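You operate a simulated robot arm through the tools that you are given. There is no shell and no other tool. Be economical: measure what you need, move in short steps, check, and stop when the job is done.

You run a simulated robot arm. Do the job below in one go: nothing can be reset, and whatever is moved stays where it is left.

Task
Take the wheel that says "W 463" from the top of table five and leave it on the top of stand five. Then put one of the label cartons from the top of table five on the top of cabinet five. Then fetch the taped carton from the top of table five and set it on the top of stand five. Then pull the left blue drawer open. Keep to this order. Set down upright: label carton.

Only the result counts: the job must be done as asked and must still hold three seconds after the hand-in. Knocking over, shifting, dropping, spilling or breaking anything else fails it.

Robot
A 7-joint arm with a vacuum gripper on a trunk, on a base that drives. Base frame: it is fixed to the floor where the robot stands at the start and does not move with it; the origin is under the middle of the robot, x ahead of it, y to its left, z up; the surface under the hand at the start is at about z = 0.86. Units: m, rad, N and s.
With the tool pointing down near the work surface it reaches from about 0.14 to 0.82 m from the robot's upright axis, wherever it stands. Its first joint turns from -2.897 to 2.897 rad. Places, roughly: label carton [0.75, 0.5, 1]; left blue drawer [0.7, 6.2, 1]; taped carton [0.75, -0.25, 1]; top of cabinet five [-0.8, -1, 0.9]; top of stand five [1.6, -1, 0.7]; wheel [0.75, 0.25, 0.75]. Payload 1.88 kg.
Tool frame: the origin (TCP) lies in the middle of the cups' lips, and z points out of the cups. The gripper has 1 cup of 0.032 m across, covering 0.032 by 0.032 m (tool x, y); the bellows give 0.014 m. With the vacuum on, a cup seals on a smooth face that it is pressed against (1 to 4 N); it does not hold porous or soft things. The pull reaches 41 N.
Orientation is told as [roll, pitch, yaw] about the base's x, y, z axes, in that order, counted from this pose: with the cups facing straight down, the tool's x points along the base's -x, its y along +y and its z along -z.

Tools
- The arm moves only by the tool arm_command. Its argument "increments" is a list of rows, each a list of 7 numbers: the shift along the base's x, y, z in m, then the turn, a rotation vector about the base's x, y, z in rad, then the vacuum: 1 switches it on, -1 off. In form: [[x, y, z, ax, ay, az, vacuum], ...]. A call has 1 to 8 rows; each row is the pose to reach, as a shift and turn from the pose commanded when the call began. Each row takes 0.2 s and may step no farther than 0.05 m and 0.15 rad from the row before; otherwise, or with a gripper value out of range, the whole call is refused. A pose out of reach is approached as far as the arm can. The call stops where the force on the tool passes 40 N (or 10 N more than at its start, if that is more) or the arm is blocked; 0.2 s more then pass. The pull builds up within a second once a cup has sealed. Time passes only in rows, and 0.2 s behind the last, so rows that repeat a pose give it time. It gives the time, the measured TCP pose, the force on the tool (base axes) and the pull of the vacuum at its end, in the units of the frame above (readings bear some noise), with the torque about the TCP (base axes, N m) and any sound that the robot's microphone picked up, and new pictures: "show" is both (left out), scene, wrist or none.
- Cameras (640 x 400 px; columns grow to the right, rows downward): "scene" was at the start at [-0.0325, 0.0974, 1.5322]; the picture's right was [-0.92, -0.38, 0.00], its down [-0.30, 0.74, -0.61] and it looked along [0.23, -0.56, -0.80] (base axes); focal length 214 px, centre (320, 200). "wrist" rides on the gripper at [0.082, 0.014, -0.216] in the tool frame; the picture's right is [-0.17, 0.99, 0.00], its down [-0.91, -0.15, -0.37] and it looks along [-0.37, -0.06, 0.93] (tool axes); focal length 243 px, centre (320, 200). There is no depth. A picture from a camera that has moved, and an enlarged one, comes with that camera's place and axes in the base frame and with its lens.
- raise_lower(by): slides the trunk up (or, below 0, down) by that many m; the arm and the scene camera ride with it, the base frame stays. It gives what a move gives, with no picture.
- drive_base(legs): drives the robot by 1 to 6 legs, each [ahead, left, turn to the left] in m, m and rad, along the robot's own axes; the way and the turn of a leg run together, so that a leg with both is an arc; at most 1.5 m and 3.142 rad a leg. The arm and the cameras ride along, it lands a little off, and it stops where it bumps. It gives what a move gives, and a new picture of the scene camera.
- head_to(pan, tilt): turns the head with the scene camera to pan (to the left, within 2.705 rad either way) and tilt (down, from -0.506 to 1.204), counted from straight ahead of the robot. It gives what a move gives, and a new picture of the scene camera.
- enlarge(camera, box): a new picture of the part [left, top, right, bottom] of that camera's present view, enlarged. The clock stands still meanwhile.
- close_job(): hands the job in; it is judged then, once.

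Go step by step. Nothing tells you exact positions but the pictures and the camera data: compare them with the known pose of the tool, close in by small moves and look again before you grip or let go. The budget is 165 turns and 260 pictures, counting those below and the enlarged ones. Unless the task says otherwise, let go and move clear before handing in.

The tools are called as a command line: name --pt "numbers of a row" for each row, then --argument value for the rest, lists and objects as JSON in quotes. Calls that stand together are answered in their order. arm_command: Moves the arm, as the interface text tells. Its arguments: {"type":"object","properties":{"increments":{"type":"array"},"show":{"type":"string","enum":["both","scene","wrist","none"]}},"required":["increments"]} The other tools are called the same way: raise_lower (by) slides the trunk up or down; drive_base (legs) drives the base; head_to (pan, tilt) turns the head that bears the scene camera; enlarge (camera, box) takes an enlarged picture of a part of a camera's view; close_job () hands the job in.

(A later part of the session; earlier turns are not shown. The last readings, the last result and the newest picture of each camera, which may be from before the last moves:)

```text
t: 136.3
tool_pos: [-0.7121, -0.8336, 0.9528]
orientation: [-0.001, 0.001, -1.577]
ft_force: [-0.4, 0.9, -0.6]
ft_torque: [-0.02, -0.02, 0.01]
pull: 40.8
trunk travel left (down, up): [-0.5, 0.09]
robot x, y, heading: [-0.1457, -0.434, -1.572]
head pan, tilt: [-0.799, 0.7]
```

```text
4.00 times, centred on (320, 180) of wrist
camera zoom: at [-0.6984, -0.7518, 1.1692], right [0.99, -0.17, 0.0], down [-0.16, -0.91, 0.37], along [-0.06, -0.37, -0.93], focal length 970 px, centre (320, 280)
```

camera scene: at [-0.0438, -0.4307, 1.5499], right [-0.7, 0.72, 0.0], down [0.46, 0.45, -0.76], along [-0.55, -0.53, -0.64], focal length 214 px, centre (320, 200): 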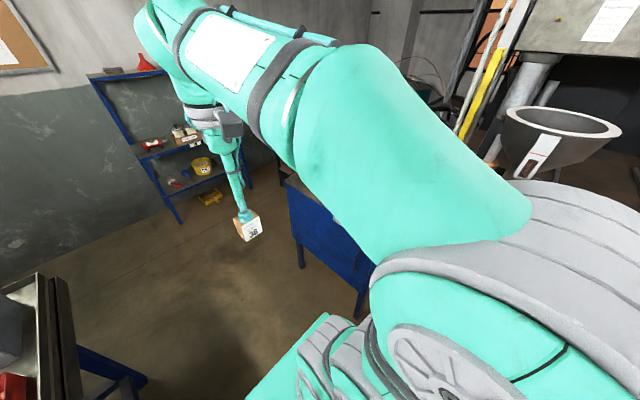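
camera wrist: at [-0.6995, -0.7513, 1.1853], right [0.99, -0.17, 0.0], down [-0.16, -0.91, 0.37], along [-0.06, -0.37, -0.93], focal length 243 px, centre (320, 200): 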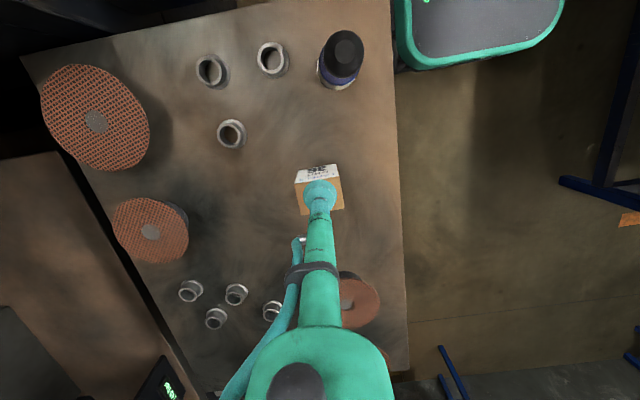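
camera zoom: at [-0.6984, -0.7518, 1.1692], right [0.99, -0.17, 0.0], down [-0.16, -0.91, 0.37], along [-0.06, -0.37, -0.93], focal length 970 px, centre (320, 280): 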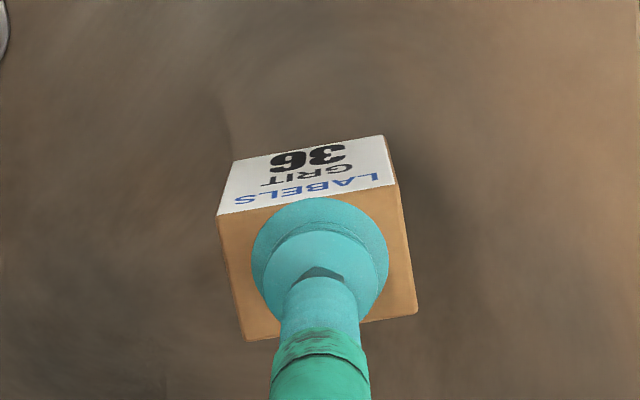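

arm_command --pt "0 0 -0.003 0 0 0 1" --pt "0 0 -0.006 0 0 0 1" --pt "0 0 -0.006 0 0 0 1" --show "none"

arm_command --pt "0 0 -0.003 0 0 0 1" --pt "0 0 -0.005 0 0 0 1" --pt "0 0 -0.005 0 0 0 1" --show "none"

enlarge --camera "wrist" --box '[240, 130, 400, 230]'

```text
t: 137.1
tool_pos: [-0.7122, -0.8325, 0.9473]
orientation: [-0.001, 0.001, -1.576]
ft_force: [-0.3, 0.6, -0.2]
ft_torque: [0.0, -0.01, -0.03]
pull: 40.8
trunk travel left (down, up): [-0.5, 0.09]
robot x, y, heading: [-0.1503, -0.4316, -1.57]
head pan, tilt: [-0.799, 0.7]
```

```text
t: 137.9
tool_pos: [-0.712, -0.833, 0.9418]
orientation: [-0.001, 0.001, -1.576]
ft_force: [-1.2, -1.1, -0.1]
ft_torque: [-0.02, -0.02, 0.02]
pull: 40.8
trunk travel left (down, up): [-0.5, 0.09]
robot x, y, heading: [-0.1501, -0.4343, -1.568]
head pan, tilt: [-0.799, 0.7]
```

```text
4.00 times, centred on (320, 180) of wrist
camera zoom: at [-0.6978, -0.7516, 1.1574], right [0.99, -0.17, 0.0], down [-0.16, -0.91, 0.37], along [-0.06, -0.37, -0.93], focal length 970 px, centre (320, 280)
```

zoom: 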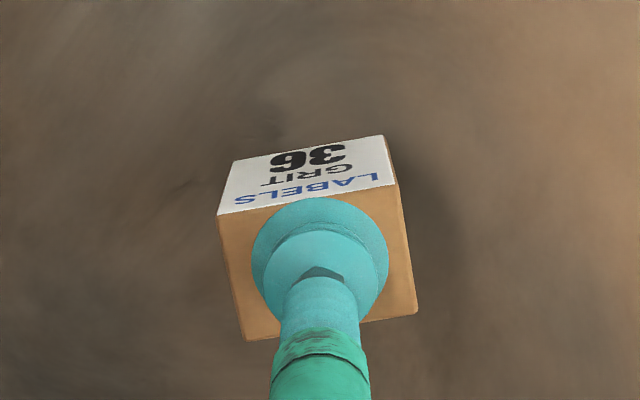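

Still above the surface; further down.

arm_command --pt "0 0 -0.003 0 0 0 1" --pt "0 0 -0.005 0 0 0 1" --pt "0 0 -0.005 0 0 0 1" --show "none"

arm_command --pt "0 0 -0.003 0 0 0 1" --pt "0 0 -0.004 0 0 0 1" --pt "0 0 -0.004 0 0 0 1" --show "none"

enlarge --camera "wrist" --box '[240, 130, 400, 230]'

```text
t: 138.7
tool_pos: [-0.7116, -0.834, 0.9372]
orientation: [0.0, 0.001, -1.577]
ft_force: [-0.6, 1.1, -0.7]
ft_torque: [0.0, -0.04, -0.03]
pull: 40.6
trunk travel left (down, up): [-0.5, 0.09]
robot x, y, heading: [-0.1465, -0.432, -1.571]
head pan, tilt: [-0.799, 0.7]
```

```text
t: 139.5
tool_pos: [-0.7124, -0.8333, 0.9341]
orientation: [0.001, 0.002, -1.577]
ft_force: [0.7, -0.1, -1.3]
ft_torque: [0.0, -0.02, -0.04]
pull: 40.8
trunk travel left (down, up): [-0.5, 0.09]
robot x, y, heading: [-0.142, -0.4362, -1.572]
head pan, tilt: [-0.799, 0.7]
```

```text
4.00 times, centred on (320, 180) of wrist
camera zoom: at [-0.6983, -0.7514, 1.1486], right [0.99, -0.17, 0.0], down [-0.16, -0.91, 0.37], along [-0.06, -0.37, -0.93], focal length 970 px, centre (320, 280)
```

zoom: 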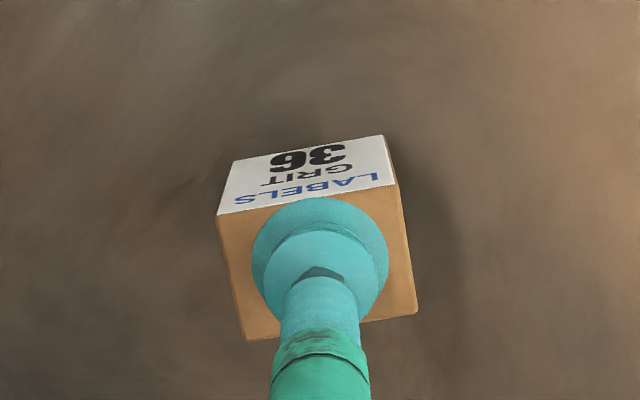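

The shadow is meeting the carton; a few more millimetres.

arm_command --pt "0 0 -0.002 0 0 0 1" --pt "0 0 -0.004 0 0 0 1" --pt "0 0 -0.004 0 0 0 1" --show "none"

arm_command --pt "0 0 -0.002 0 0 0 1" --pt "0 0 -0.003 0 0 0 1" --pt "0 0 -0.003 0 0 0 1" --show "none"

```text
t: 140.3
tool_pos: [-0.7126, -0.8348, 0.9291]
orientation: [0.001, 0.003, -1.577]
ft_force: [0.5, 0.6, -1.2]
ft_torque: [0.01, 0.0, -0.01]
pull: 40.4
trunk travel left (down, up): [-0.5, 0.09]
robot x, y, heading: [-0.1458, -0.4378, -1.572]
head pan, tilt: [-0.799, 0.7]
```

```text
t: 141.1
tool_pos: [-0.7142, -0.8327, 0.9268]
orientation: [0.0, 0.003, -1.577]
ft_force: [-0.1, -0.9, -0.8]
ft_torque: [0.01, -0.01, 0.0]
pull: 40.7
trunk travel left (down, up): [-0.5, 0.09]
robot x, y, heading: [-0.1438, -0.436, -1.571]
head pan, tilt: [-0.799, 0.7]
```

arm_command --pt "0 0 -0.002 0 0 0 1" --pt "0 0 -0.004 0 0 0 1" --pt "0 0 -0.004 0 0 0 1" --show "none"

arm_command --pt "0 0 -0.002 0 0 0 1" --pt "0 0 -0.003 0 0 0 1" --pt "0 0 -0.003 0 0 0 1" --show "none"

enlarge --camera "wrist" --box '[240, 130, 400, 230]'

```text
t: 141.9
tool_pos: [-0.7137, -0.8345, 0.9221]
orientation: [0.002, 0.001, -1.574]
ft_force: [-0.5, 0.7, 0.1]
ft_torque: [0.0, 0.03, 0.0]
pull: 40.4
trunk travel left (down, up): [-0.5, 0.09]
robot x, y, heading: [-0.1438, -0.4336, -1.573]
head pan, tilt: [-0.799, 0.7]
```

```text
t: 142.7
tool_pos: [-0.7141, -0.833, 0.9201]
orientation: [-0.003, 0.001, -1.577]
ft_force: [0.0, 1.5, 3.3]
ft_torque: [0.01, -0.03, 0.0]
pull: 41.0
trunk travel left (down, up): [-0.5, 0.09]
robot x, y, heading: [-0.1483, -0.4336, -1.568]
head pan, tilt: [-0.799, 0.7]
```

```text
4.00 times, centred on (320, 180) of wrist
camera zoom: at [-0.6991, -0.7516, 1.1356], right [0.99, -0.17, 0.0], down [-0.16, -0.91, 0.37], along [-0.07, -0.37, -0.93], focal length 970 px, centre (320, 280)
```

zoom: 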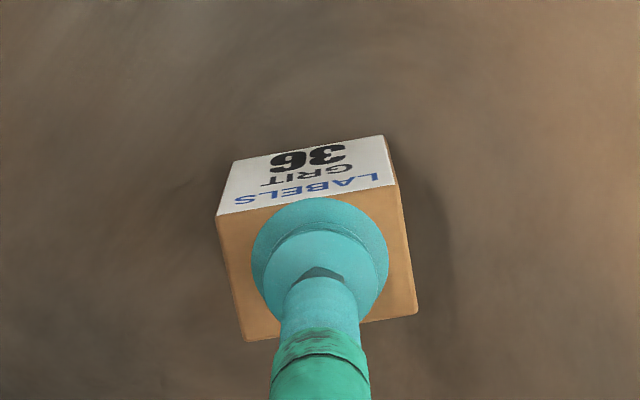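

Contact at z 0.920 (3 N). I release and lift away.

arm_command --pt "0 0 0 0 0 0 -1" --pt "0 0 0 0 0 0 -1" --pt "0 0 0 0 0 0 -1" --pt "0 0 0.001 0 0 0 -1" --pt "0 0 0.001 0 0 0 -1" --show "none"

arm_command --pt "0 0 0.005 0 0 0 -1" --pt "0 0 0.03 0 0 0 -1" --pt "0 0 0.075 0 0 0 -1" --pt "0 0 0.12 0 0 0 -1" --pt "0 0 0.165 0 0 0 -1" --pt "0.035 0 0.2 0 0 0 -1" --pt "0.08 0 0.22 0 0 0 -1" --show "wrist"

```text
t: 143.9
tool_pos: [-0.7141, -0.8337, 0.9208]
orientation: [0.0, 0.002, -1.577]
ft_force: [-0.2, -0.3, 0.3]
ft_torque: [0.0, 0.0, 0.03]
pull: 0.1
trunk travel left (down, up): [-0.5, 0.09]
robot x, y, heading: [-0.1477, -0.4304, -1.571]
head pan, tilt: [-0.799, 0.7]
```

```text
t: 145.5
tool_pos: [-0.6309, -0.8322, 1.1396]
orientation: [0.0, 0.001, -1.575]
ft_force: [-0.9, -0.4, 0.3]
ft_torque: [0.0, -0.02, 0.01]
pull: 0.1
trunk travel left (down, up): [-0.5, 0.09]
robot x, y, heading: [-0.1485, -0.4326, -1.575]
head pan, tilt: [-0.799, 0.7]
camera wrist: at [-0.6163, -0.7501, 1.3562], right [0.99, -0.17, 0.0], down [-0.16, -0.91, 0.37], along [-0.06, -0.37, -0.93], focal length 243 px, centre (320, 200)
```

wrist: 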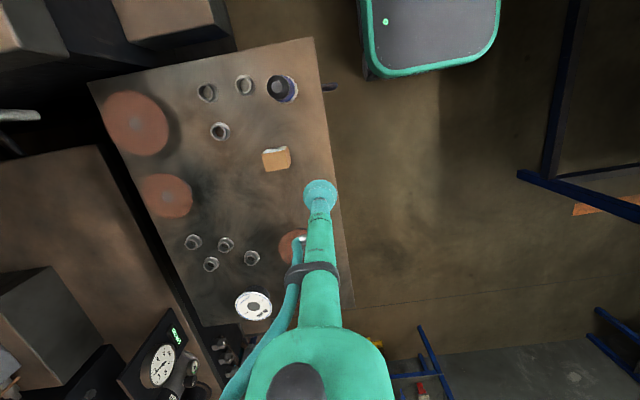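

The label carton stands on cabinet five. I bring the arm back to the front of the robot.

arm_command --pt "0.045 0.005 0.01 0 0 0 -1" --pt "0.09 0.01 0.02 0 0 0 -1" --pt "0.135 0.015 0.03 0 0 0 -1" --pt "0.18 0.02 0.04 0 0 0 -1" --pt "0.225 0.025 0.05 0 0 0 -1" --pt "0.27 0.03 0.06 0 0 0 -1" --pt "0.315 0.035 0.07 0 0 0 -1" --pt "0.36 0.04 0.08 0 0 0 -1" --show "none"

arm_command --pt "0.04 0.01 0 0 0 0 -1" --pt "0.08 0.02 0 0 0 0 -1" --pt "0.115 0.03 0 0 0 0 -1" --show "none"

```text
t: 147.3
tool_pos: [-0.2716, -0.7945, 1.2209]
orientation: [-0.001, 0.001, -1.576]
ft_force: [0.6, 0.0, -0.3]
ft_torque: [0.03, 0.01, -0.04]
pull: 0.1
trunk travel left (down, up): [-0.5, 0.09]
robot x, y, heading: [-0.145, -0.4331, -1.571]
head pan, tilt: [-0.799, 0.7]
```

```text
t: 148.1
tool_pos: [-0.156, -0.7661, 1.2213]
orientation: [0.0, 0.002, -1.577]
ft_force: [0.0, 0.2, 0.2]
ft_torque: [-0.02, -0.03, -0.03]
pull: 0.0
trunk travel left (down, up): [-0.5, 0.09]
robot x, y, heading: [-0.1457, -0.4328, -1.573]
head pan, tilt: [-0.799, 0.7]
```

Back up, turn left to face the table again.

drive_base --legs '[[-0.47, -0.025, 0], [0, 0, 1.571]]'

drive_base --legs '[[0.14, 0, 0]]'

```text
t: 154.7
tool_pos: [0.1611, 0.0262, 1.2197]
orientation: [0.002, 0.002, -0.028]
ft_force: [0.0, 0.1, 0.0]
ft_torque: [0.01, 0.04, 0.05]
pull: 0.1
trunk travel left (down, up): [-0.5, 0.09]
robot x, y, heading: [-0.1689, 0.0447, -0.023]
head pan, tilt: [-0.799, 0.7]
camera scene: at [-0.1703, 0.1497, 1.5499], right [-0.73, -0.68, 0.0], down [-0.44, 0.47, -0.76], along [0.52, -0.56, -0.64], focal length 214 px, centre (320, 200)
```

scene: 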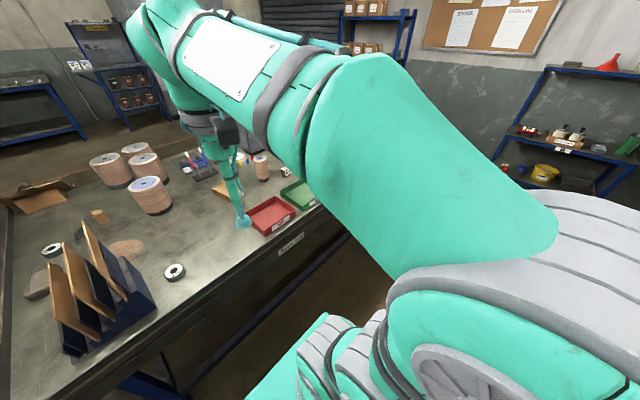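

```text
t: 156.1
tool_pos: [0.3013, 0.0245, 1.2218]
orientation: [0.0, 0.002, -0.026]
ft_force: [-0.8, 0.3, -1.1]
ft_torque: [-0.01, 0.0, 0.02]
pull: 0.0
trunk travel left (down, up): [-0.5, 0.09]
robot x, y, heading: [-0.0291, 0.0408, -0.022]
head pan, tilt: [-0.799, 0.7]
camera scene: at [-0.0303, 0.1466, 1.5499], right [-0.73, -0.68, 0.0], down [-0.44, 0.47, -0.76], along [0.52, -0.56, -0.64], focal length 214 px, centre (320, 200)
```

scene: 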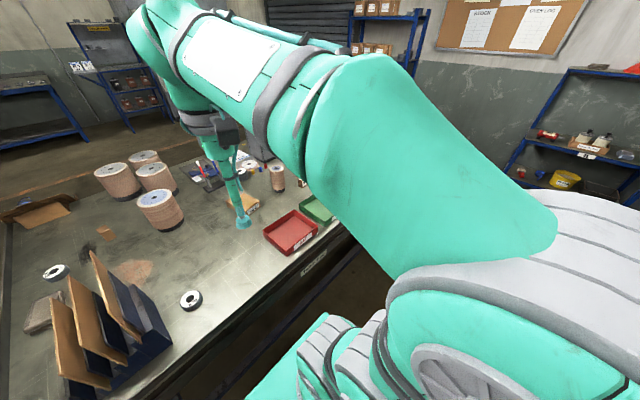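

I reach toward the taped carton around (0.75, -0.16).

arm_command --pt "0.045 -0.01 -0.01 0 0 0 -1" --pt "0.09 -0.02 -0.02 0 0 0 -1" --pt "0.135 -0.03 -0.03 0 0 0 -1" --pt "0.18 -0.04 -0.05 0 0 0 -1" --pt "0.225 -0.05 -0.07 0 0 0 -1" --pt "0.27 -0.06 -0.09 0 0 0 -1" --pt "0.315 -0.07 -0.11 0 0 0 -1" --pt "0.358 -0.08 -0.13 0 0 0.02 -1" --show "wrist"

enlarge --camera "wrist" --box '[180, 130, 340, 230]'

```text
refused: row 4 steps farther than a row can; nothing moved
```

```text
4.00 times, centred on (260, 180) of wrist
camera zoom: at [0.2203, 0.0402, 1.4366], right [0.19, 0.98, 0.0], down [0.91, -0.18, 0.37], along [0.37, -0.07, -0.93], focal length 970 px, centre (560, 280)
```

zoom: 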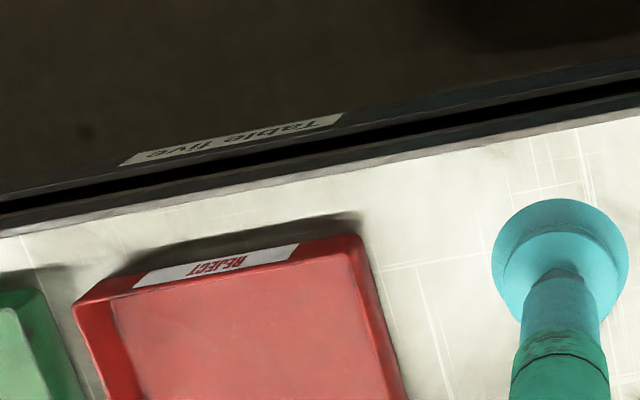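

arm_command --pt "0.043 -0.01 -0.015 0 0 0 -1" --pt "0.086 -0.02 -0.03 0 0 0 -1" --pt "0.129 -0.03 -0.045 0 0 0 -1" --pt "0.172 -0.04 -0.06 0 0 0 -1" --pt "0.215 -0.05 -0.075 0 0 0 -1" --pt "0.258 -0.06 -0.09 0 0 0 -1" --pt "0.301 -0.07 -0.105 0 0 0 -1" --pt "0.344 -0.08 -0.12 0 0 0.02 -1" --show "wrist"

enlarge --camera "wrist" --box '[180, 130, 340, 230]'

```text
t: 157.9
tool_pos: [0.6478, -0.0548, 1.0971]
orientation: [0.001, 0.0, -0.008]
ft_force: [1.0, 0.0, -0.1]
ft_torque: [-0.02, 0.0, -0.02]
pull: 0.0
trunk travel left (down, up): [-0.5, 0.09]
robot x, y, heading: [-0.0287, 0.0418, -0.019]
head pan, tilt: [-0.799, 0.7]
camera wrist: at [0.5656, -0.0401, 1.3129], right [0.17, 0.99, 0.0], down [0.91, -0.16, 0.37], along [0.37, -0.06, -0.93], focal length 243 px, centre (320, 200)
```

wrist: 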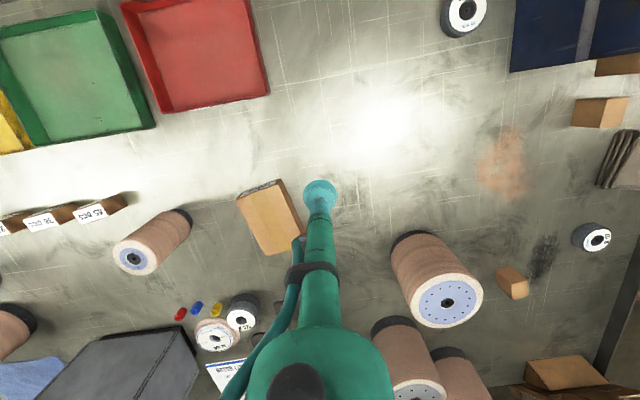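

```text
4.00 times, centred on (260, 180) of wrist
camera zoom: at [0.5656, -0.0401, 1.3129], right [0.17, 0.99, 0.0], down [0.91, -0.16, 0.37], along [0.37, -0.06, -0.93], focal length 970 px, centre (560, 280)
```

zoom: 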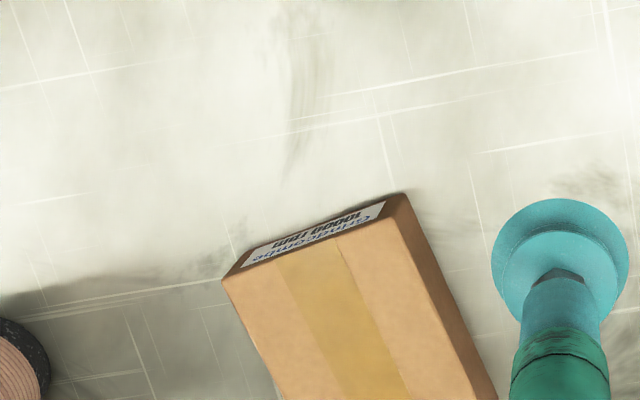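

The taped carton's top centre is about (0.757, -0.166, 0.897), near the reach limit. I shift the base slightly closer first.

drive_base --legs '[[0.035, -0.1, 0.01]]'

```text
t: 159.0
tool_pos: [0.6786, -0.1489, 1.0979]
orientation: [0.0, 0.003, 0.006]
ft_force: [0.6, 0.1, -0.1]
ft_torque: [0.01, 0.04, 0.01]
pull: 0.0
trunk travel left (down, up): [-0.5, 0.09]
robot x, y, heading: [0.0034, -0.0606, -0.011]
head pan, tilt: [-0.799, 0.7]
camera scene: at [0.0006, 0.045, 1.5499], right [-0.72, -0.69, 0.0], down [-0.44, 0.47, -0.76], along [0.53, -0.55, -0.64], focal length 214 px, centre (320, 200)
```

scene: 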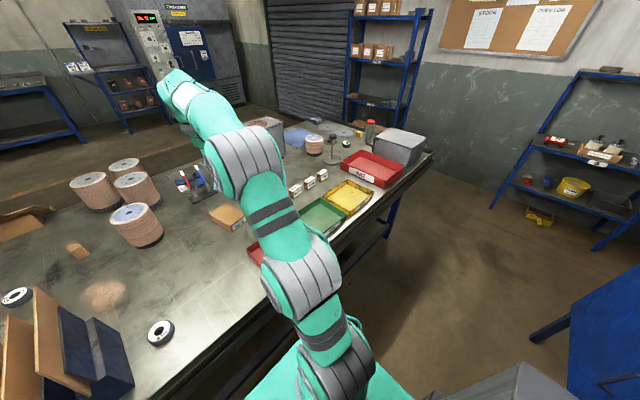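

arm_command --pt "0.02 -0.004 -0.04 0 0 0 -1" --pt "0.04 -0.008 -0.08 0 0 0 -1" --pt "0.06 -0.012 -0.12 0 0 0 -1" --pt "0.078 -0.017 -0.155 0 0 0 -1" --pt "0.078 -0.017 -0.155 0 0 0 -1" --show "wrist"

enlarge --camera "wrist" --box '[240, 130, 400, 230]'

```text
t: 160.2
tool_pos: [0.7558, -0.1621, 0.9417]
orientation: [0.0, 0.003, 0.005]
ft_force: [-0.8, -0.6, -0.1]
ft_torque: [0.0, -0.01, 0.0]
pull: 0.0
trunk travel left (down, up): [-0.5, 0.09]
robot x, y, heading: [0.0019, -0.0589, -0.008]
head pan, tilt: [-0.799, 0.7]
camera wrist: at [0.6742, -0.1486, 1.158], right [0.16, 0.99, 0.0], down [0.92, -0.15, 0.37], along [0.37, -0.06, -0.93], focal length 243 px, centre (320, 200)
```

wrist: 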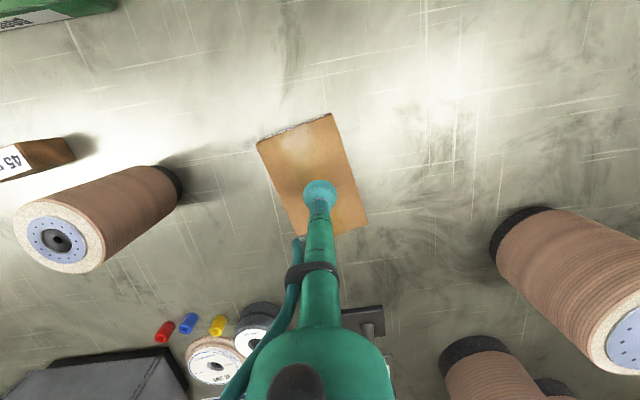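

```text
4.00 times, centred on (320, 180) of wrist
camera zoom: at [0.6742, -0.1486, 1.158], right [0.16, 0.99, 0.0], down [0.92, -0.15, 0.37], along [0.37, -0.06, -0.93], focal length 970 px, centre (320, 280)
```

zoom: 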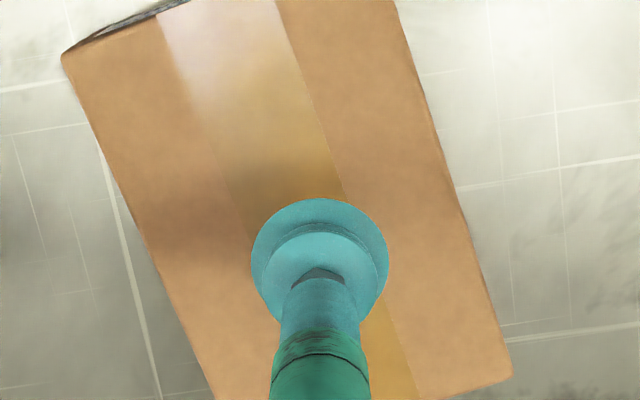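

I centre over the tape (about 7 mm right, 4 mm back) and press down gently.

arm_command --pt "-0.004 -0.007 -0.02 0 0 0 -1" --pt "-0.004 -0.007 -0.036 0 0 0 1" --pt "-0.004 -0.007 -0.042 0 0 0 1" --pt "-0.004 -0.007 -0.042 0 0 0 1" --show "none"

```text
t: 161.2
tool_pos: [0.753, -0.1704, 0.9003]
orientation: [0.0, 0.002, 0.005]
ft_force: [0.5, -0.1, 5.1]
ft_torque: [0.03, -0.05, 0.05]
pull: 40.5
trunk travel left (down, up): [-0.5, 0.09]
robot x, y, heading: [0.0018, -0.0621, -0.012]
head pan, tilt: [-0.799, 0.7]
```

Sealed. I lift and check.

arm_command --pt "0 0 0.03 0 0 0 1" --pt "0 0 0.07 0 0 0 1" --pt "0 0 0.11 0 0 0 1" --pt "0 0 0.15 0 0 0 1" --pt "-0.03 0.0 0.185 0 0 0 1" --pt "-0.07 0.0 0.21 0 0 0 1" --pt "-0.11 0.0 0.235 0 0 0 1" --pt "-0.15 0.0 0.26 0 0 0 1" --show "wrist"

```text
t: 163.0
tool_pos: [0.6012, -0.1716, 1.1587]
orientation: [0.001, 0.004, 0.004]
ft_force: [0.9, 0.4, -1.6]
ft_torque: [-0.03, 0.04, 0.03]
pull: 40.7
trunk travel left (down, up): [-0.5, 0.09]
robot x, y, heading: [0.0029, -0.0578, -0.01]
head pan, tilt: [-0.799, 0.7]
camera wrist: at [0.5205, -0.1576, 1.3744], right [0.16, 0.99, 0.0], down [0.92, -0.15, 0.37], along [0.37, -0.06, -0.93], focal length 243 px, centre (320, 200)
```

wrist: 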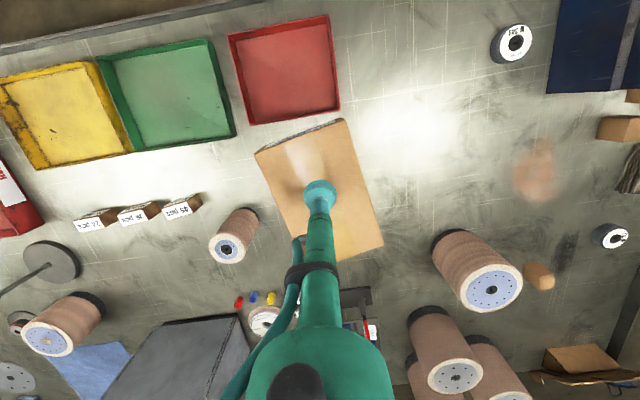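

Held well. I retract close to the robot.

arm_command --pt "-0.04 0.02 0.015 0 0 0 1" --pt "-0.08 0.04 0.03 0 0 0 1" --pt "-0.12 0.06 0.045 0 0 0 1" --pt "-0.16 0.08 0.06 0 0 0 1" --pt "-0.2 0.1 0.075 0 0 0 1" --pt "-0.24 0.115 0.085 0 0 0 1" --pt "-0.27 0.12 0.09 0 0 0 1" --show "none"

```text
t: 164.6
tool_pos: [0.3338, -0.053, 1.2518]
orientation: [0.001, 0.001, 0.006]
ft_force: [0.1, -0.5, -2.2]
ft_torque: [0.0, 0.02, -0.02]
pull: 41.2
trunk travel left (down, up): [-0.5, 0.09]
robot x, y, heading: [0.0027, -0.0598, -0.006]
head pan, tilt: [-0.799, 0.7]
```

Arm retracted; now back off and drive left, then along the corridor.

drive_base --legs '[[-0.14, 0, 0.006], [0, 0.6, 0], [0, 0.59, 0]]'

```text
t: 171.9
tool_pos: [0.1996, 1.135, 1.2516]
orientation: [0.0, 0.003, 0.013]
ft_force: [-0.4, -0.1, -1.9]
ft_torque: [0.02, 0.06, -0.04]
pull: 41.3
trunk travel left (down, up): [-0.5, 0.09]
robot x, y, heading: [-0.1332, 1.1312, -0.009]
head pan, tilt: [-0.799, 0.7]
camera scene: at [-0.1338, 1.2317, 1.5499], right [-0.72, -0.69, 0.0], down [-0.45, 0.46, -0.76], along [0.53, -0.55, -0.64], focal length 214 px, centre (320, 200)
```

scene: 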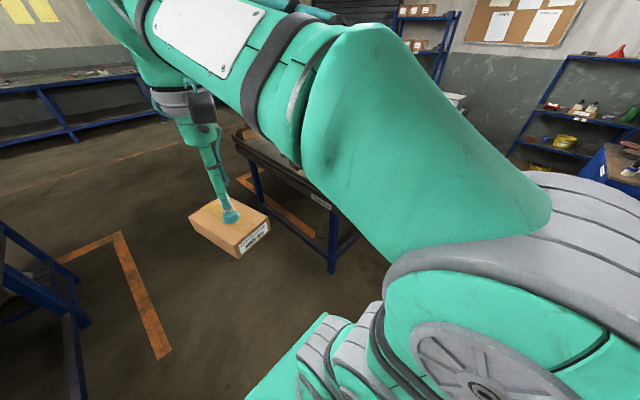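

drive_base --legs '[[0, 0, 0.009], [1.0, 0, 0], [1.04, -0.05, 0], [0, 0, -1.571]]'

head_to --pan 0.3 --tilt 0.7

```text
t: 186.3
tool_pos: [1.895, 0.7558, 1.251]
orientation: [0.001, 0.001, -1.615]
ft_force: [0.2, -0.2, -3.6]
ft_torque: [0.03, 0.0, 0.02]
pull: 41.1
trunk travel left (down, up): [-0.5, 0.09]
robot x, y, heading: [1.9044, 1.0883, -1.633]
head pan, tilt: [-0.799, 0.7]
camera scene: at [2.0064, 1.0855, 1.5499], right [-0.65, 0.76, 0.0], down [0.49, 0.42, -0.76], along [-0.58, -0.5, -0.64], focal length 214 px, centre (320, 200)
```

scene: 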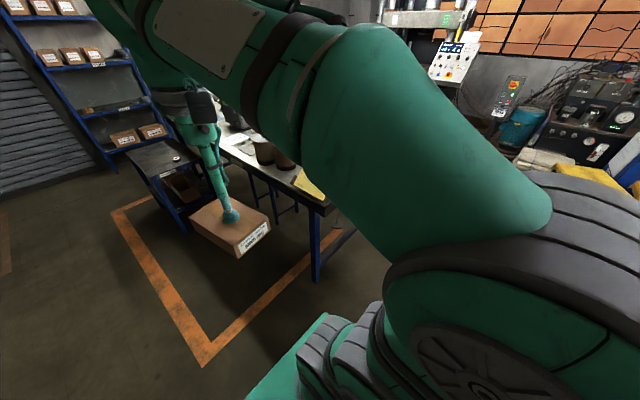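

```text
t: 187.6
tool_pos: [1.8938, 0.7566, 1.253]
orientation: [0.002, 0.005, -1.615]
ft_force: [0.3, -0.4, -3.0]
ft_torque: [-0.01, 0.02, -0.02]
pull: 40.6
trunk travel left (down, up): [-0.5, 0.09]
robot x, y, heading: [1.9054, 1.0897, -1.632]
head pan, tilt: [0.3, 0.7]
camera scene: at [2.0909, 1.0585, 1.5499], right [-0.97, -0.24, 0.0], down [-0.15, 0.63, -0.76], along [0.18, -0.74, -0.64], focal length 214 px, centre (320, 200)
```

scene: 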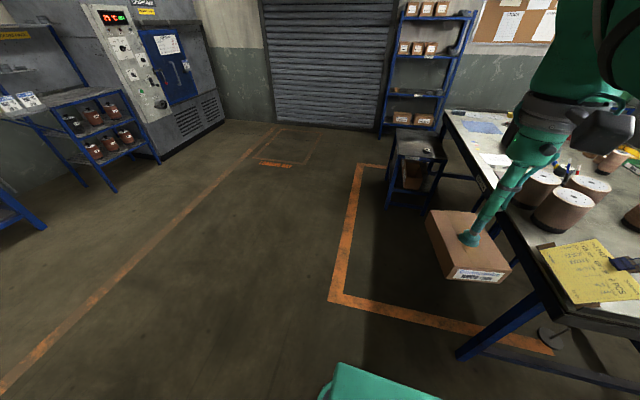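

Stand five still holds the wheel. I straighten and drive up to it.

drive_base --legs '[[0, 0, 0.061], [0.7, -0.06, 0], [0.59, 0, 0]]'

head_to --pan 0.3 --tilt 0.9

```text
t: 194.8
tool_pos: [1.8317, -0.5349, 1.2523]
orientation: [0.002, 0.003, -1.578]
ft_force: [-0.2, 0.0, -2.5]
ft_torque: [0.02, 0.02, -0.03]
pull: 40.6
trunk travel left (down, up): [-0.5, 0.09]
robot x, y, heading: [1.8295, -0.2056, -1.593]
head pan, tilt: [0.3, 0.7]
camera scene: at [2.0166, -0.2256, 1.5499], right [-0.96, -0.27, 0.0], down [-0.18, 0.62, -0.76], along [0.21, -0.74, -0.64], focal length 214 px, centre (320, 200)
```

scene: 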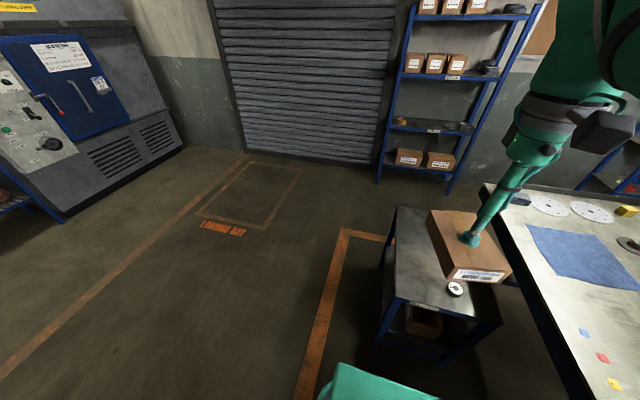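

```text
t: 195.6
tool_pos: [1.8309, -0.5361, 1.2526]
orientation: [0.0, 0.003, -1.578]
ft_force: [0.2, 0.4, -2.6]
ft_torque: [0.02, 0.02, -0.01]
pull: 41.0
trunk travel left (down, up): [-0.5, 0.09]
robot x, y, heading: [1.8287, -0.2051, -1.591]
head pan, tilt: [0.3, 0.901]
camera scene: at [2.014, -0.2164, 1.5338], right [-0.96, -0.27, 0.0], down [-0.21, 0.75, -0.62], along [0.17, -0.6, -0.78], focal length 214 px, centre (320, 200)
```

scene: 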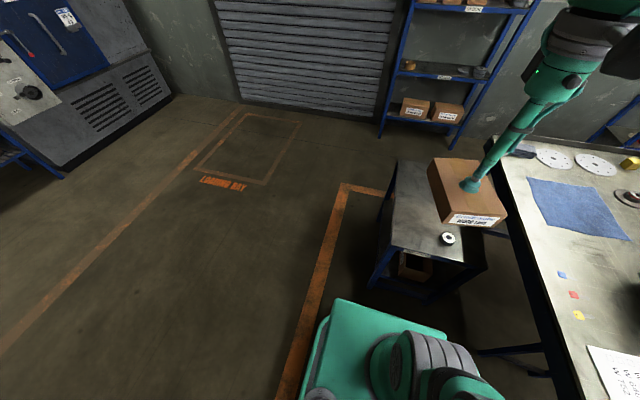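

I extend over the stand, keeping the carton to the left of the wheel.

arm_command --pt "-0.011 -0.038 -0.015 0 0 0 1" --pt "-0.022 -0.076 -0.03 0 0 0 1" --pt "-0.033 -0.114 -0.045 0 0 0 1" --pt "-0.044 -0.152 -0.06 0 0 0 1" --pt "-0.055 -0.19 -0.075 0 0 0 1" --pt "-0.066 -0.228 -0.09 0 0 0 1" --pt "-0.077 -0.266 -0.105 0 0 0 1" --pt "-0.09 -0.304 -0.12 0 0 0 1" --show "none"

raise_lower --by -0.2

arm_command --pt "-0.01 -0.04 0 0 0 0 1" --pt "-0.018 -0.085 0 0 0 0 1" --pt "-0.018 -0.085 0 0 0 0 1" --show "wrist"

```text
t: 197.4
tool_pos: [1.7417, -0.8397, 1.1344]
orientation: [0.001, 0.003, -1.578]
ft_force: [-0.4, -0.1, -1.6]
ft_torque: [0.01, 0.03, -0.02]
pull: 41.0
trunk travel left (down, up): [-0.5, 0.09]
robot x, y, heading: [1.826, -0.2033, -1.593]
head pan, tilt: [0.3, 0.901]
```

```text
t: 199.5
tool_pos: [1.7424, -0.8387, 0.9344]
orientation: [-0.001, 0.004, -1.577]
ft_force: [-0.2, 0.0, -2.0]
ft_torque: [0.05, 0.01, -0.01]
pull: 40.6
trunk travel left (down, up): [-0.3, 0.29]
robot x, y, heading: [1.8332, -0.2003, -1.594]
head pan, tilt: [0.3, 0.901]
```

```text
t: 200.3
tool_pos: [1.7232, -0.9214, 0.9382]
orientation: [-0.001, -0.006, -1.578]
ft_force: [-0.2, 0.8, -1.0]
ft_torque: [-0.08, 0.0, 0.0]
pull: 41.0
trunk travel left (down, up): [-0.3, 0.29]
robot x, y, heading: [1.8269, -0.2069, -1.595]
head pan, tilt: [0.3, 0.901]
camera wrist: at [1.7386, -0.8378, 1.1532], right [0.98, -0.17, 0.0], down [-0.16, -0.91, 0.38], along [-0.07, -0.37, -0.93], focal length 243 px, centre (320, 200)
```

wrist: 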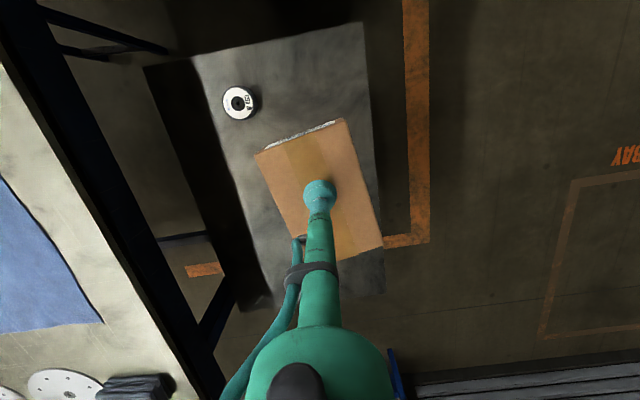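

It lands clear of the wheel and inside the edges. I descend.

arm_command --pt "0 0 -0.045 0 0 0 1" --pt "0 0 -0.09 0 0 0 1" --pt "0 0 -0.135 0 0 0 1" --pt "0 0 -0.18 0 0 0 1" --pt "0 0 -0.21 0 0 0 1" --pt "0 0 -0.218 0 0 0 1" --pt "0 0 -0.218 0 0 0 1" --show "wrist"

```text
t: 201.9
tool_pos: [1.7235, -0.9235, 0.7156]
orientation: [0.001, 0.004, -1.579]
ft_force: [0.8, 0.3, -2.0]
ft_torque: [0.02, -0.03, 0.0]
pull: 40.8
trunk travel left (down, up): [-0.3, 0.29]
robot x, y, heading: [1.8313, -0.203, -1.596]
head pan, tilt: [0.3, 0.901]
camera wrist: at [1.7378, -0.8417, 0.9304], right [0.98, -0.17, 0.0], down [-0.16, -0.91, 0.37], along [-0.06, -0.37, -0.93], focal length 243 px, centre (320, 200)
```

wrist: 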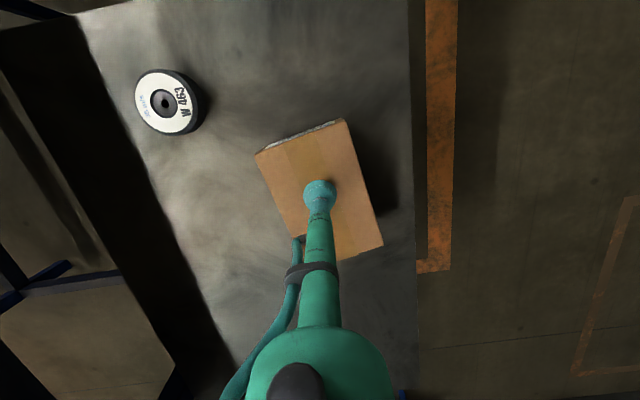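

arm_command --pt "0 0 -0.004 0 0 0 1" --pt "0 0 -0.008 0 0 0 1" --pt "0 0 -0.008 0 0 0 1" --show "none"

arm_command --pt "0 0 -0.002 0 0 0 1" --pt "0 0 -0.004 0 0 0 1" --pt "0 0 -0.004 0 0 0 1" --show "none"

```text
t: 202.7
tool_pos: [1.7227, -0.9243, 0.7075]
orientation: [0.0, 0.004, -1.579]
ft_force: [-0.1, -0.3, -2.0]
ft_torque: [0.06, -0.01, 0.0]
pull: 40.5
trunk travel left (down, up): [-0.3, 0.29]
robot x, y, heading: [1.8269, -0.2004, -1.591]
head pan, tilt: [0.3, 0.901]
```

```text
t: 203.5
tool_pos: [1.7231, -0.9224, 0.7032]
orientation: [0.001, 0.003, -1.577]
ft_force: [0.2, -0.5, -2.8]
ft_torque: [0.03, 0.0, 0.03]
pull: 40.7
trunk travel left (down, up): [-0.3, 0.29]
robot x, y, heading: [1.8288, -0.2046, -1.598]
head pan, tilt: [0.3, 0.901]
```

arm_command --pt "0 0 -0.002 0 0 0 1" --pt "0 0 -0.003 0 0 0 1" --pt "0 0 -0.003 0 0 0 1" --show "none"

arm_command --pt "0 0 -0.002 0 0 0 1" --pt "0 0 -0.003 0 0 0 1" --pt "0 0 -0.003 0 0 0 1" --show "none"

```text
t: 204.3
tool_pos: [1.7245, -0.9228, 0.702]
orientation: [-0.002, 0.003, -1.578]
ft_force: [0.1, -0.3, -2.5]
ft_torque: [-0.01, -0.01, -0.04]
pull: 40.8
trunk travel left (down, up): [-0.3, 0.29]
robot x, y, heading: [1.827, -0.2041, -1.597]
head pan, tilt: [0.3, 0.901]
```

```text
t: 205.1
tool_pos: [1.7234, -0.9237, 0.7]
orientation: [-0.001, 0.001, -1.578]
ft_force: [-2.1, 3.2, 9.9]
ft_torque: [-0.09, -0.05, -0.03]
pull: 40.8
trunk travel left (down, up): [-0.3, 0.29]
robot x, y, heading: [1.8294, -0.2036, -1.589]
head pan, tilt: [0.3, 0.901]
```

Contact. I release the carton and rise.

arm_command --pt "0 0 0.001 0 0 0 -1" --pt "0 0 0.001 0 0 0 -1" --pt "0 0 0.001 0 0 0 -1" --pt "0 0 0.001 0 0 0 -1" --show "none"

arm_command --pt "0 0 0.005 0 0 0 -1" --pt "0 0 0.03 0 0 0 -1" --pt "0 0 0.075 0 0 0 -1" --pt "0 0 0.12 0 0 0 -1" --pt "0 0 0.165 0 0 0 -1" --pt "0 0 0.21 0 0 0 -1" --pt "0 0.03 0.245 0 0 0 -1" --pt "0.01 0.07 0.27 0 0 0 -1" --show "wrist"

```text
t: 206.1
tool_pos: [1.7241, -0.923, 0.6994]
orientation: [0.001, 0.001, -1.578]
ft_force: [0.0, 0.4, 0.6]
ft_torque: [-0.02, 0.01, -0.01]
pull: 0.1
trunk travel left (down, up): [-0.3, 0.29]
robot x, y, heading: [1.8314, -0.2024, -1.596]
head pan, tilt: [0.3, 0.901]
```

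```text
t: 207.9
tool_pos: [1.7325, -0.8533, 0.9669]
orientation: [0.0, 0.005, -1.577]
ft_force: [-0.1, -0.3, -1.3]
ft_torque: [0.08, -0.01, 0.0]
pull: 0.0
trunk travel left (down, up): [-0.3, 0.29]
robot x, y, heading: [1.8267, -0.2034, -1.597]
head pan, tilt: [0.3, 0.901]
camera wrist: at [1.7467, -0.7722, 1.1823], right [0.98, -0.17, 0.0], down [-0.16, -0.91, 0.37], along [-0.06, -0.36, -0.93], focal length 243 px, centre (320, 200)
```

wrist: 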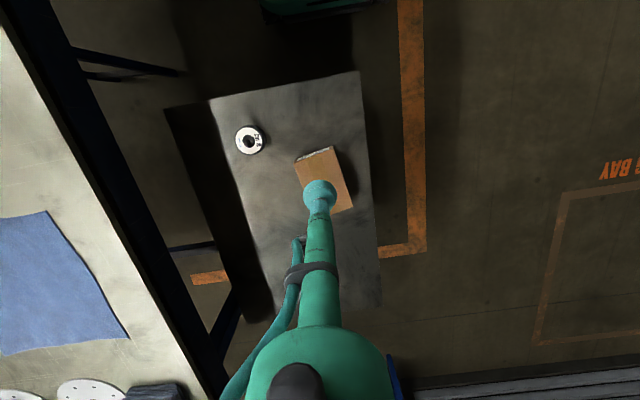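

Both items rest on stand five. I retract, raise the trunk and look toward the drawer's place.

arm_command --pt "0.012 0.045 0.005 0 0 0 -1" --pt "0.024 0.09 0.01 0 0 0 -1" --pt "0.036 0.135 0.02 0 0 0 -1" --pt "0.048 0.18 0.03 0 0 0 -1" --pt "0.06 0.225 0.04 0 0 0 -1" --pt "0.072 0.27 0.05 0 0 0 -1" --pt "0.085 0.31 0.06 0 0 0 -1" --show "none"

raise_lower --by 0.2

drive_base --legs '[[-1.0, 0.15, 0.02], [-0.4, 0, 0]]'

head_to --pan 2.6 --tilt 0.3

head_to --pan -2.6 --tilt 0.3

```text
t: 209.5
tool_pos: [1.8212, -0.5431, 1.0318]
orientation: [0.0, 0.003, -1.578]
ft_force: [-0.3, -0.2, -0.6]
ft_torque: [0.03, 0.0, 0.01]
pull: 0.0
trunk travel left (down, up): [-0.3, 0.29]
robot x, y, heading: [1.8298, -0.2017, -1.593]
head pan, tilt: [0.3, 0.901]
```

```text
t: 211.7
tool_pos: [1.8212, -0.5431, 1.2323]
orientation: [-0.001, 0.003, -1.578]
ft_force: [-0.4, 0.8, 0.3]
ft_torque: [0.01, -0.02, 0.0]
pull: 0.0
trunk travel left (down, up): [-0.5, 0.09]
robot x, y, heading: [1.8251, -0.2001, -1.593]
head pan, tilt: [0.3, 0.901]
```

```text
t: 219.0
tool_pos: [1.9948, 0.8535, 1.2317]
orientation: [-0.001, 0.002, -1.573]
ft_force: [1.0, 0.5, 0.0]
ft_torque: [-0.03, -0.01, 0.0]
pull: 0.0
trunk travel left (down, up): [-0.5, 0.09]
robot x, y, heading: [2.0026, 1.195, -1.587]
head pan, tilt: [0.3, 0.901]
camera scene: at [2.1865, 1.1809, 1.5337], right [-0.96, -0.28, 0.0], down [-0.22, 0.75, -0.62], along [0.17, -0.6, -0.78], focal length 214 px, centre (320, 200)
```

scene: 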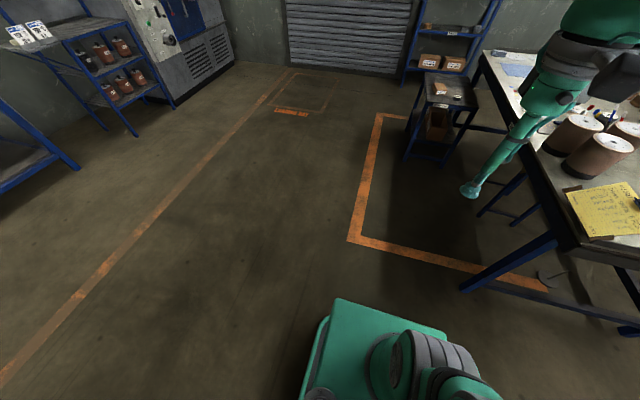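

```text
t: 221.2
tool_pos: [1.9948, 0.8541, 1.2325]
orientation: [-0.002, 0.002, -1.575]
ft_force: [0.4, -1.1, 0.5]
ft_torque: [0.01, -0.01, 0.0]
pull: 0.1
trunk travel left (down, up): [-0.5, 0.09]
robot x, y, heading: [1.999, 1.1925, -1.595]
head pan, tilt: [2.601, 0.3]
camera scene: at [2.215, 1.3324, 1.586], right [0.85, -0.53, 0.0], down [-0.16, -0.25, -0.96], along [0.51, 0.81, -0.3], focal length 214 px, centre (320, 200)
```

scene: 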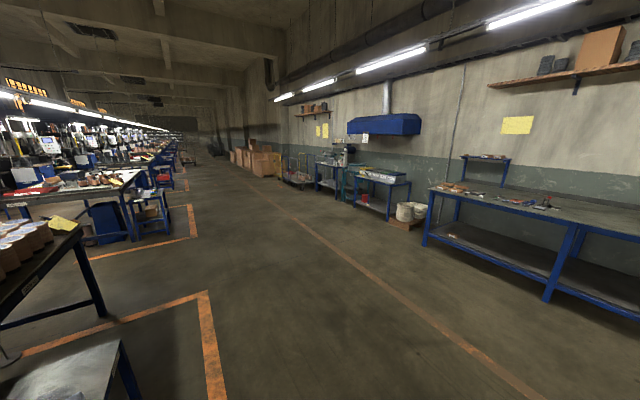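

```text
t: 225.2
tool_pos: [1.9946, 0.8541, 1.2316]
orientation: [0.0, 0.001, -1.574]
ft_force: [-0.9, 0.0, 0.8]
ft_torque: [0.02, 0.04, 0.01]
pull: 0.1
trunk travel left (down, up): [-0.5, 0.09]
robot x, y, heading: [1.9995, 1.1899, -1.59]
head pan, tilt: [-2.601, 0.3]
camera scene: at [2.1188, 1.3342, 1.586], right [0.87, 0.5, 0.0], down [0.15, -0.26, -0.96], along [-0.48, 0.83, -0.3], focal length 214 px, centre (320, 200)
```

scene: 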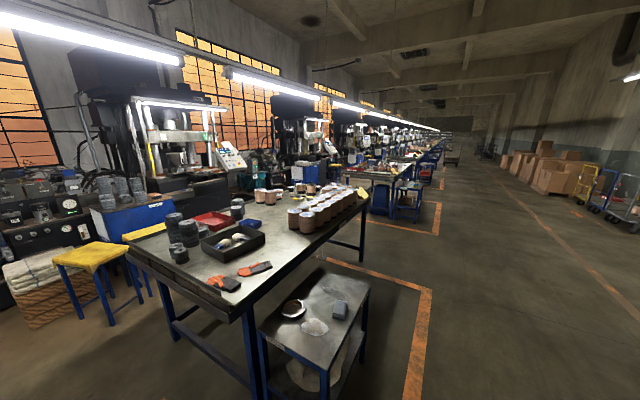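

The drawer's rough place projects to about (372, 160) in this view; I enlarge there.

enlarge --camera "scene" --box '[330, 135, 450, 225]'

```text
4.44 times, centred on (390, 180) of scene
camera zoom: at [2.1188, 1.3342, 1.586], right [0.87, 0.5, 0.0], down [0.15, -0.26, -0.96], along [-0.48, 0.83, -0.3], focal length 953 px, centre (9, 289)
```

zoom: 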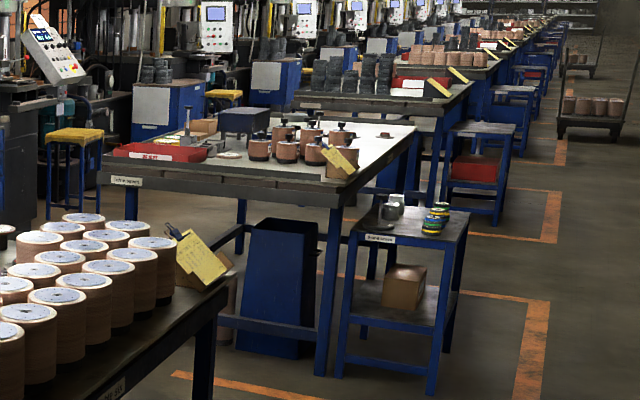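

A blue-grey box stands on the next-but-one table. I turn round and drive along the far side toward it.

drive_base --legs '[[0, 0.15, 0], [0, 0, 3.141], [1.4, 0, 0], [1.2, 0, 0]]'

head_to --pan 0.6 --tilt 0.4

```text
t: 245.8
tool_pos: [2.631, 4.0575, 1.2321]
orientation: [0.0, 0.001, 1.406]
ft_force: [0.1, 0.2, -0.2]
ft_torque: [-0.02, -0.03, 0.0]
pull: 0.0
trunk travel left (down, up): [-0.5, 0.09]
robot x, y, heading: [2.5727, 3.7218, 1.392]
head pan, tilt: [-2.601, 0.3]
camera scene: at [2.43, 3.6087, 1.586], right [-0.94, -0.35, 0.0], down [-0.1, 0.28, -0.96], along [0.34, -0.89, -0.3], focal length 214 px, centre (320, 200)
```

scene: 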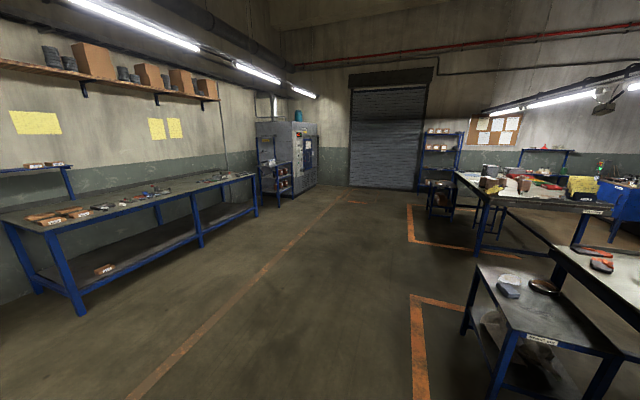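

```text
t: 248.6
tool_pos: [2.6315, 4.0586, 1.2318]
orientation: [-0.001, 0.002, 1.407]
ft_force: [-0.1, 1.1, -1.2]
ft_torque: [0.02, -0.01, -0.03]
pull: 0.0
trunk travel left (down, up): [-0.5, 0.09]
robot x, y, heading: [2.5674, 3.7234, 1.389]
head pan, tilt: [0.6, 0.4]
camera scene: at [2.3593, 3.7807, 1.5767], right [0.91, 0.41, 0.0], down [0.16, -0.36, -0.92], along [-0.38, 0.84, -0.39], focal length 214 px, centre (320, 200)
```

scene: 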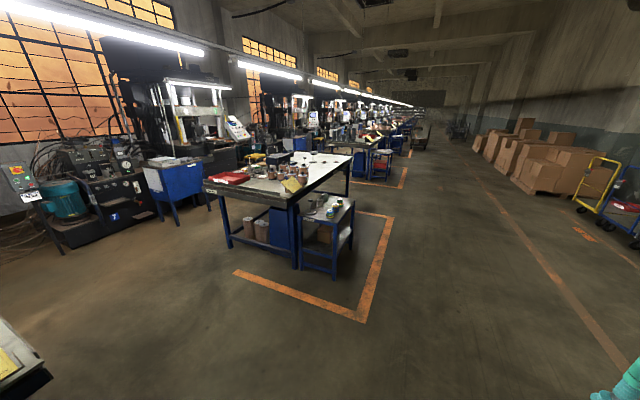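

enlarge --camera "scene" --box '[190, 130, 370, 270]'

```text
2.86 times, centred on (280, 200) of scene
camera zoom: at [2.3593, 3.7807, 1.5767], right [0.91, 0.41, 0.0], down [0.16, -0.36, -0.92], along [-0.38, 0.84, -0.39], focal length 613 px, centre (434, 200)
```

zoom: 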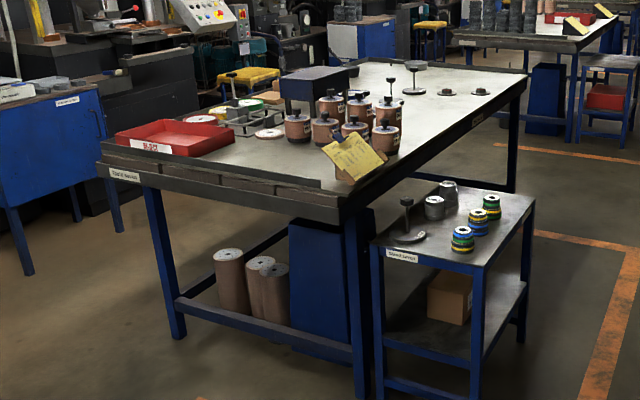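

Table seven carries a blue box at about (0.85, 5.8); its front should face the operator side. I line up with heading 0 in the corridor between the tables.

drive_base --legs '[[0, 0, -1.39], [0, 0.7, 0]]'

head_to --pan 2.5 --tilt 0.4

```text
t: 255.7
tool_pos: [2.9065, 4.3965, 1.2313]
orientation: [-0.001, 0.002, 0.02]
ft_force: [0.2, 0.4, -0.3]
ft_torque: [0.03, 0.0, 0.01]
pull: 0.1
trunk travel left (down, up): [-0.5, 0.09]
robot x, y, heading: [2.5646, 4.3938, 0.005]
head pan, tilt: [0.6, 0.4]
camera scene: at [2.5806, 4.6141, 1.5767], right [0.57, -0.82, 0.0], down [-0.32, -0.22, -0.92], along [0.76, 0.52, -0.39], focal length 214 px, centre (320, 200)
```

scene: 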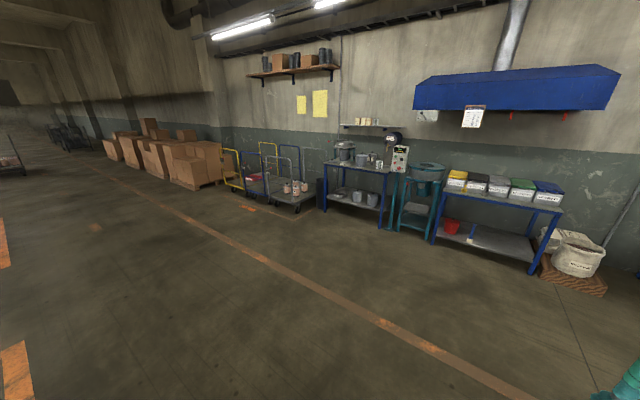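

```text
t: 257.5
tool_pos: [2.9058, 4.3964, 1.2326]
orientation: [-0.001, 0.002, 0.021]
ft_force: [0.6, -0.2, 0.4]
ft_torque: [0.01, 0.02, 0.0]
pull: 0.0
trunk travel left (down, up): [-0.5, 0.09]
robot x, y, heading: [2.5667, 4.3957, 0.005]
head pan, tilt: [2.499, 0.4]
camera scene: at [2.43, 4.6166, 1.5767], right [0.6, 0.8, 0.0], down [0.31, -0.23, -0.92], along [-0.74, 0.55, -0.39], focal length 214 px, centre (320, 200)
```

scene: 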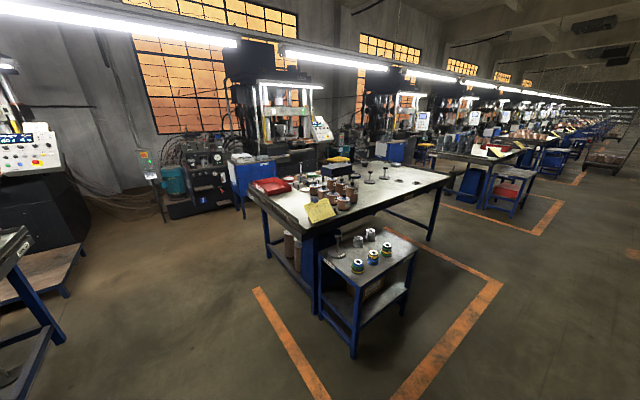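

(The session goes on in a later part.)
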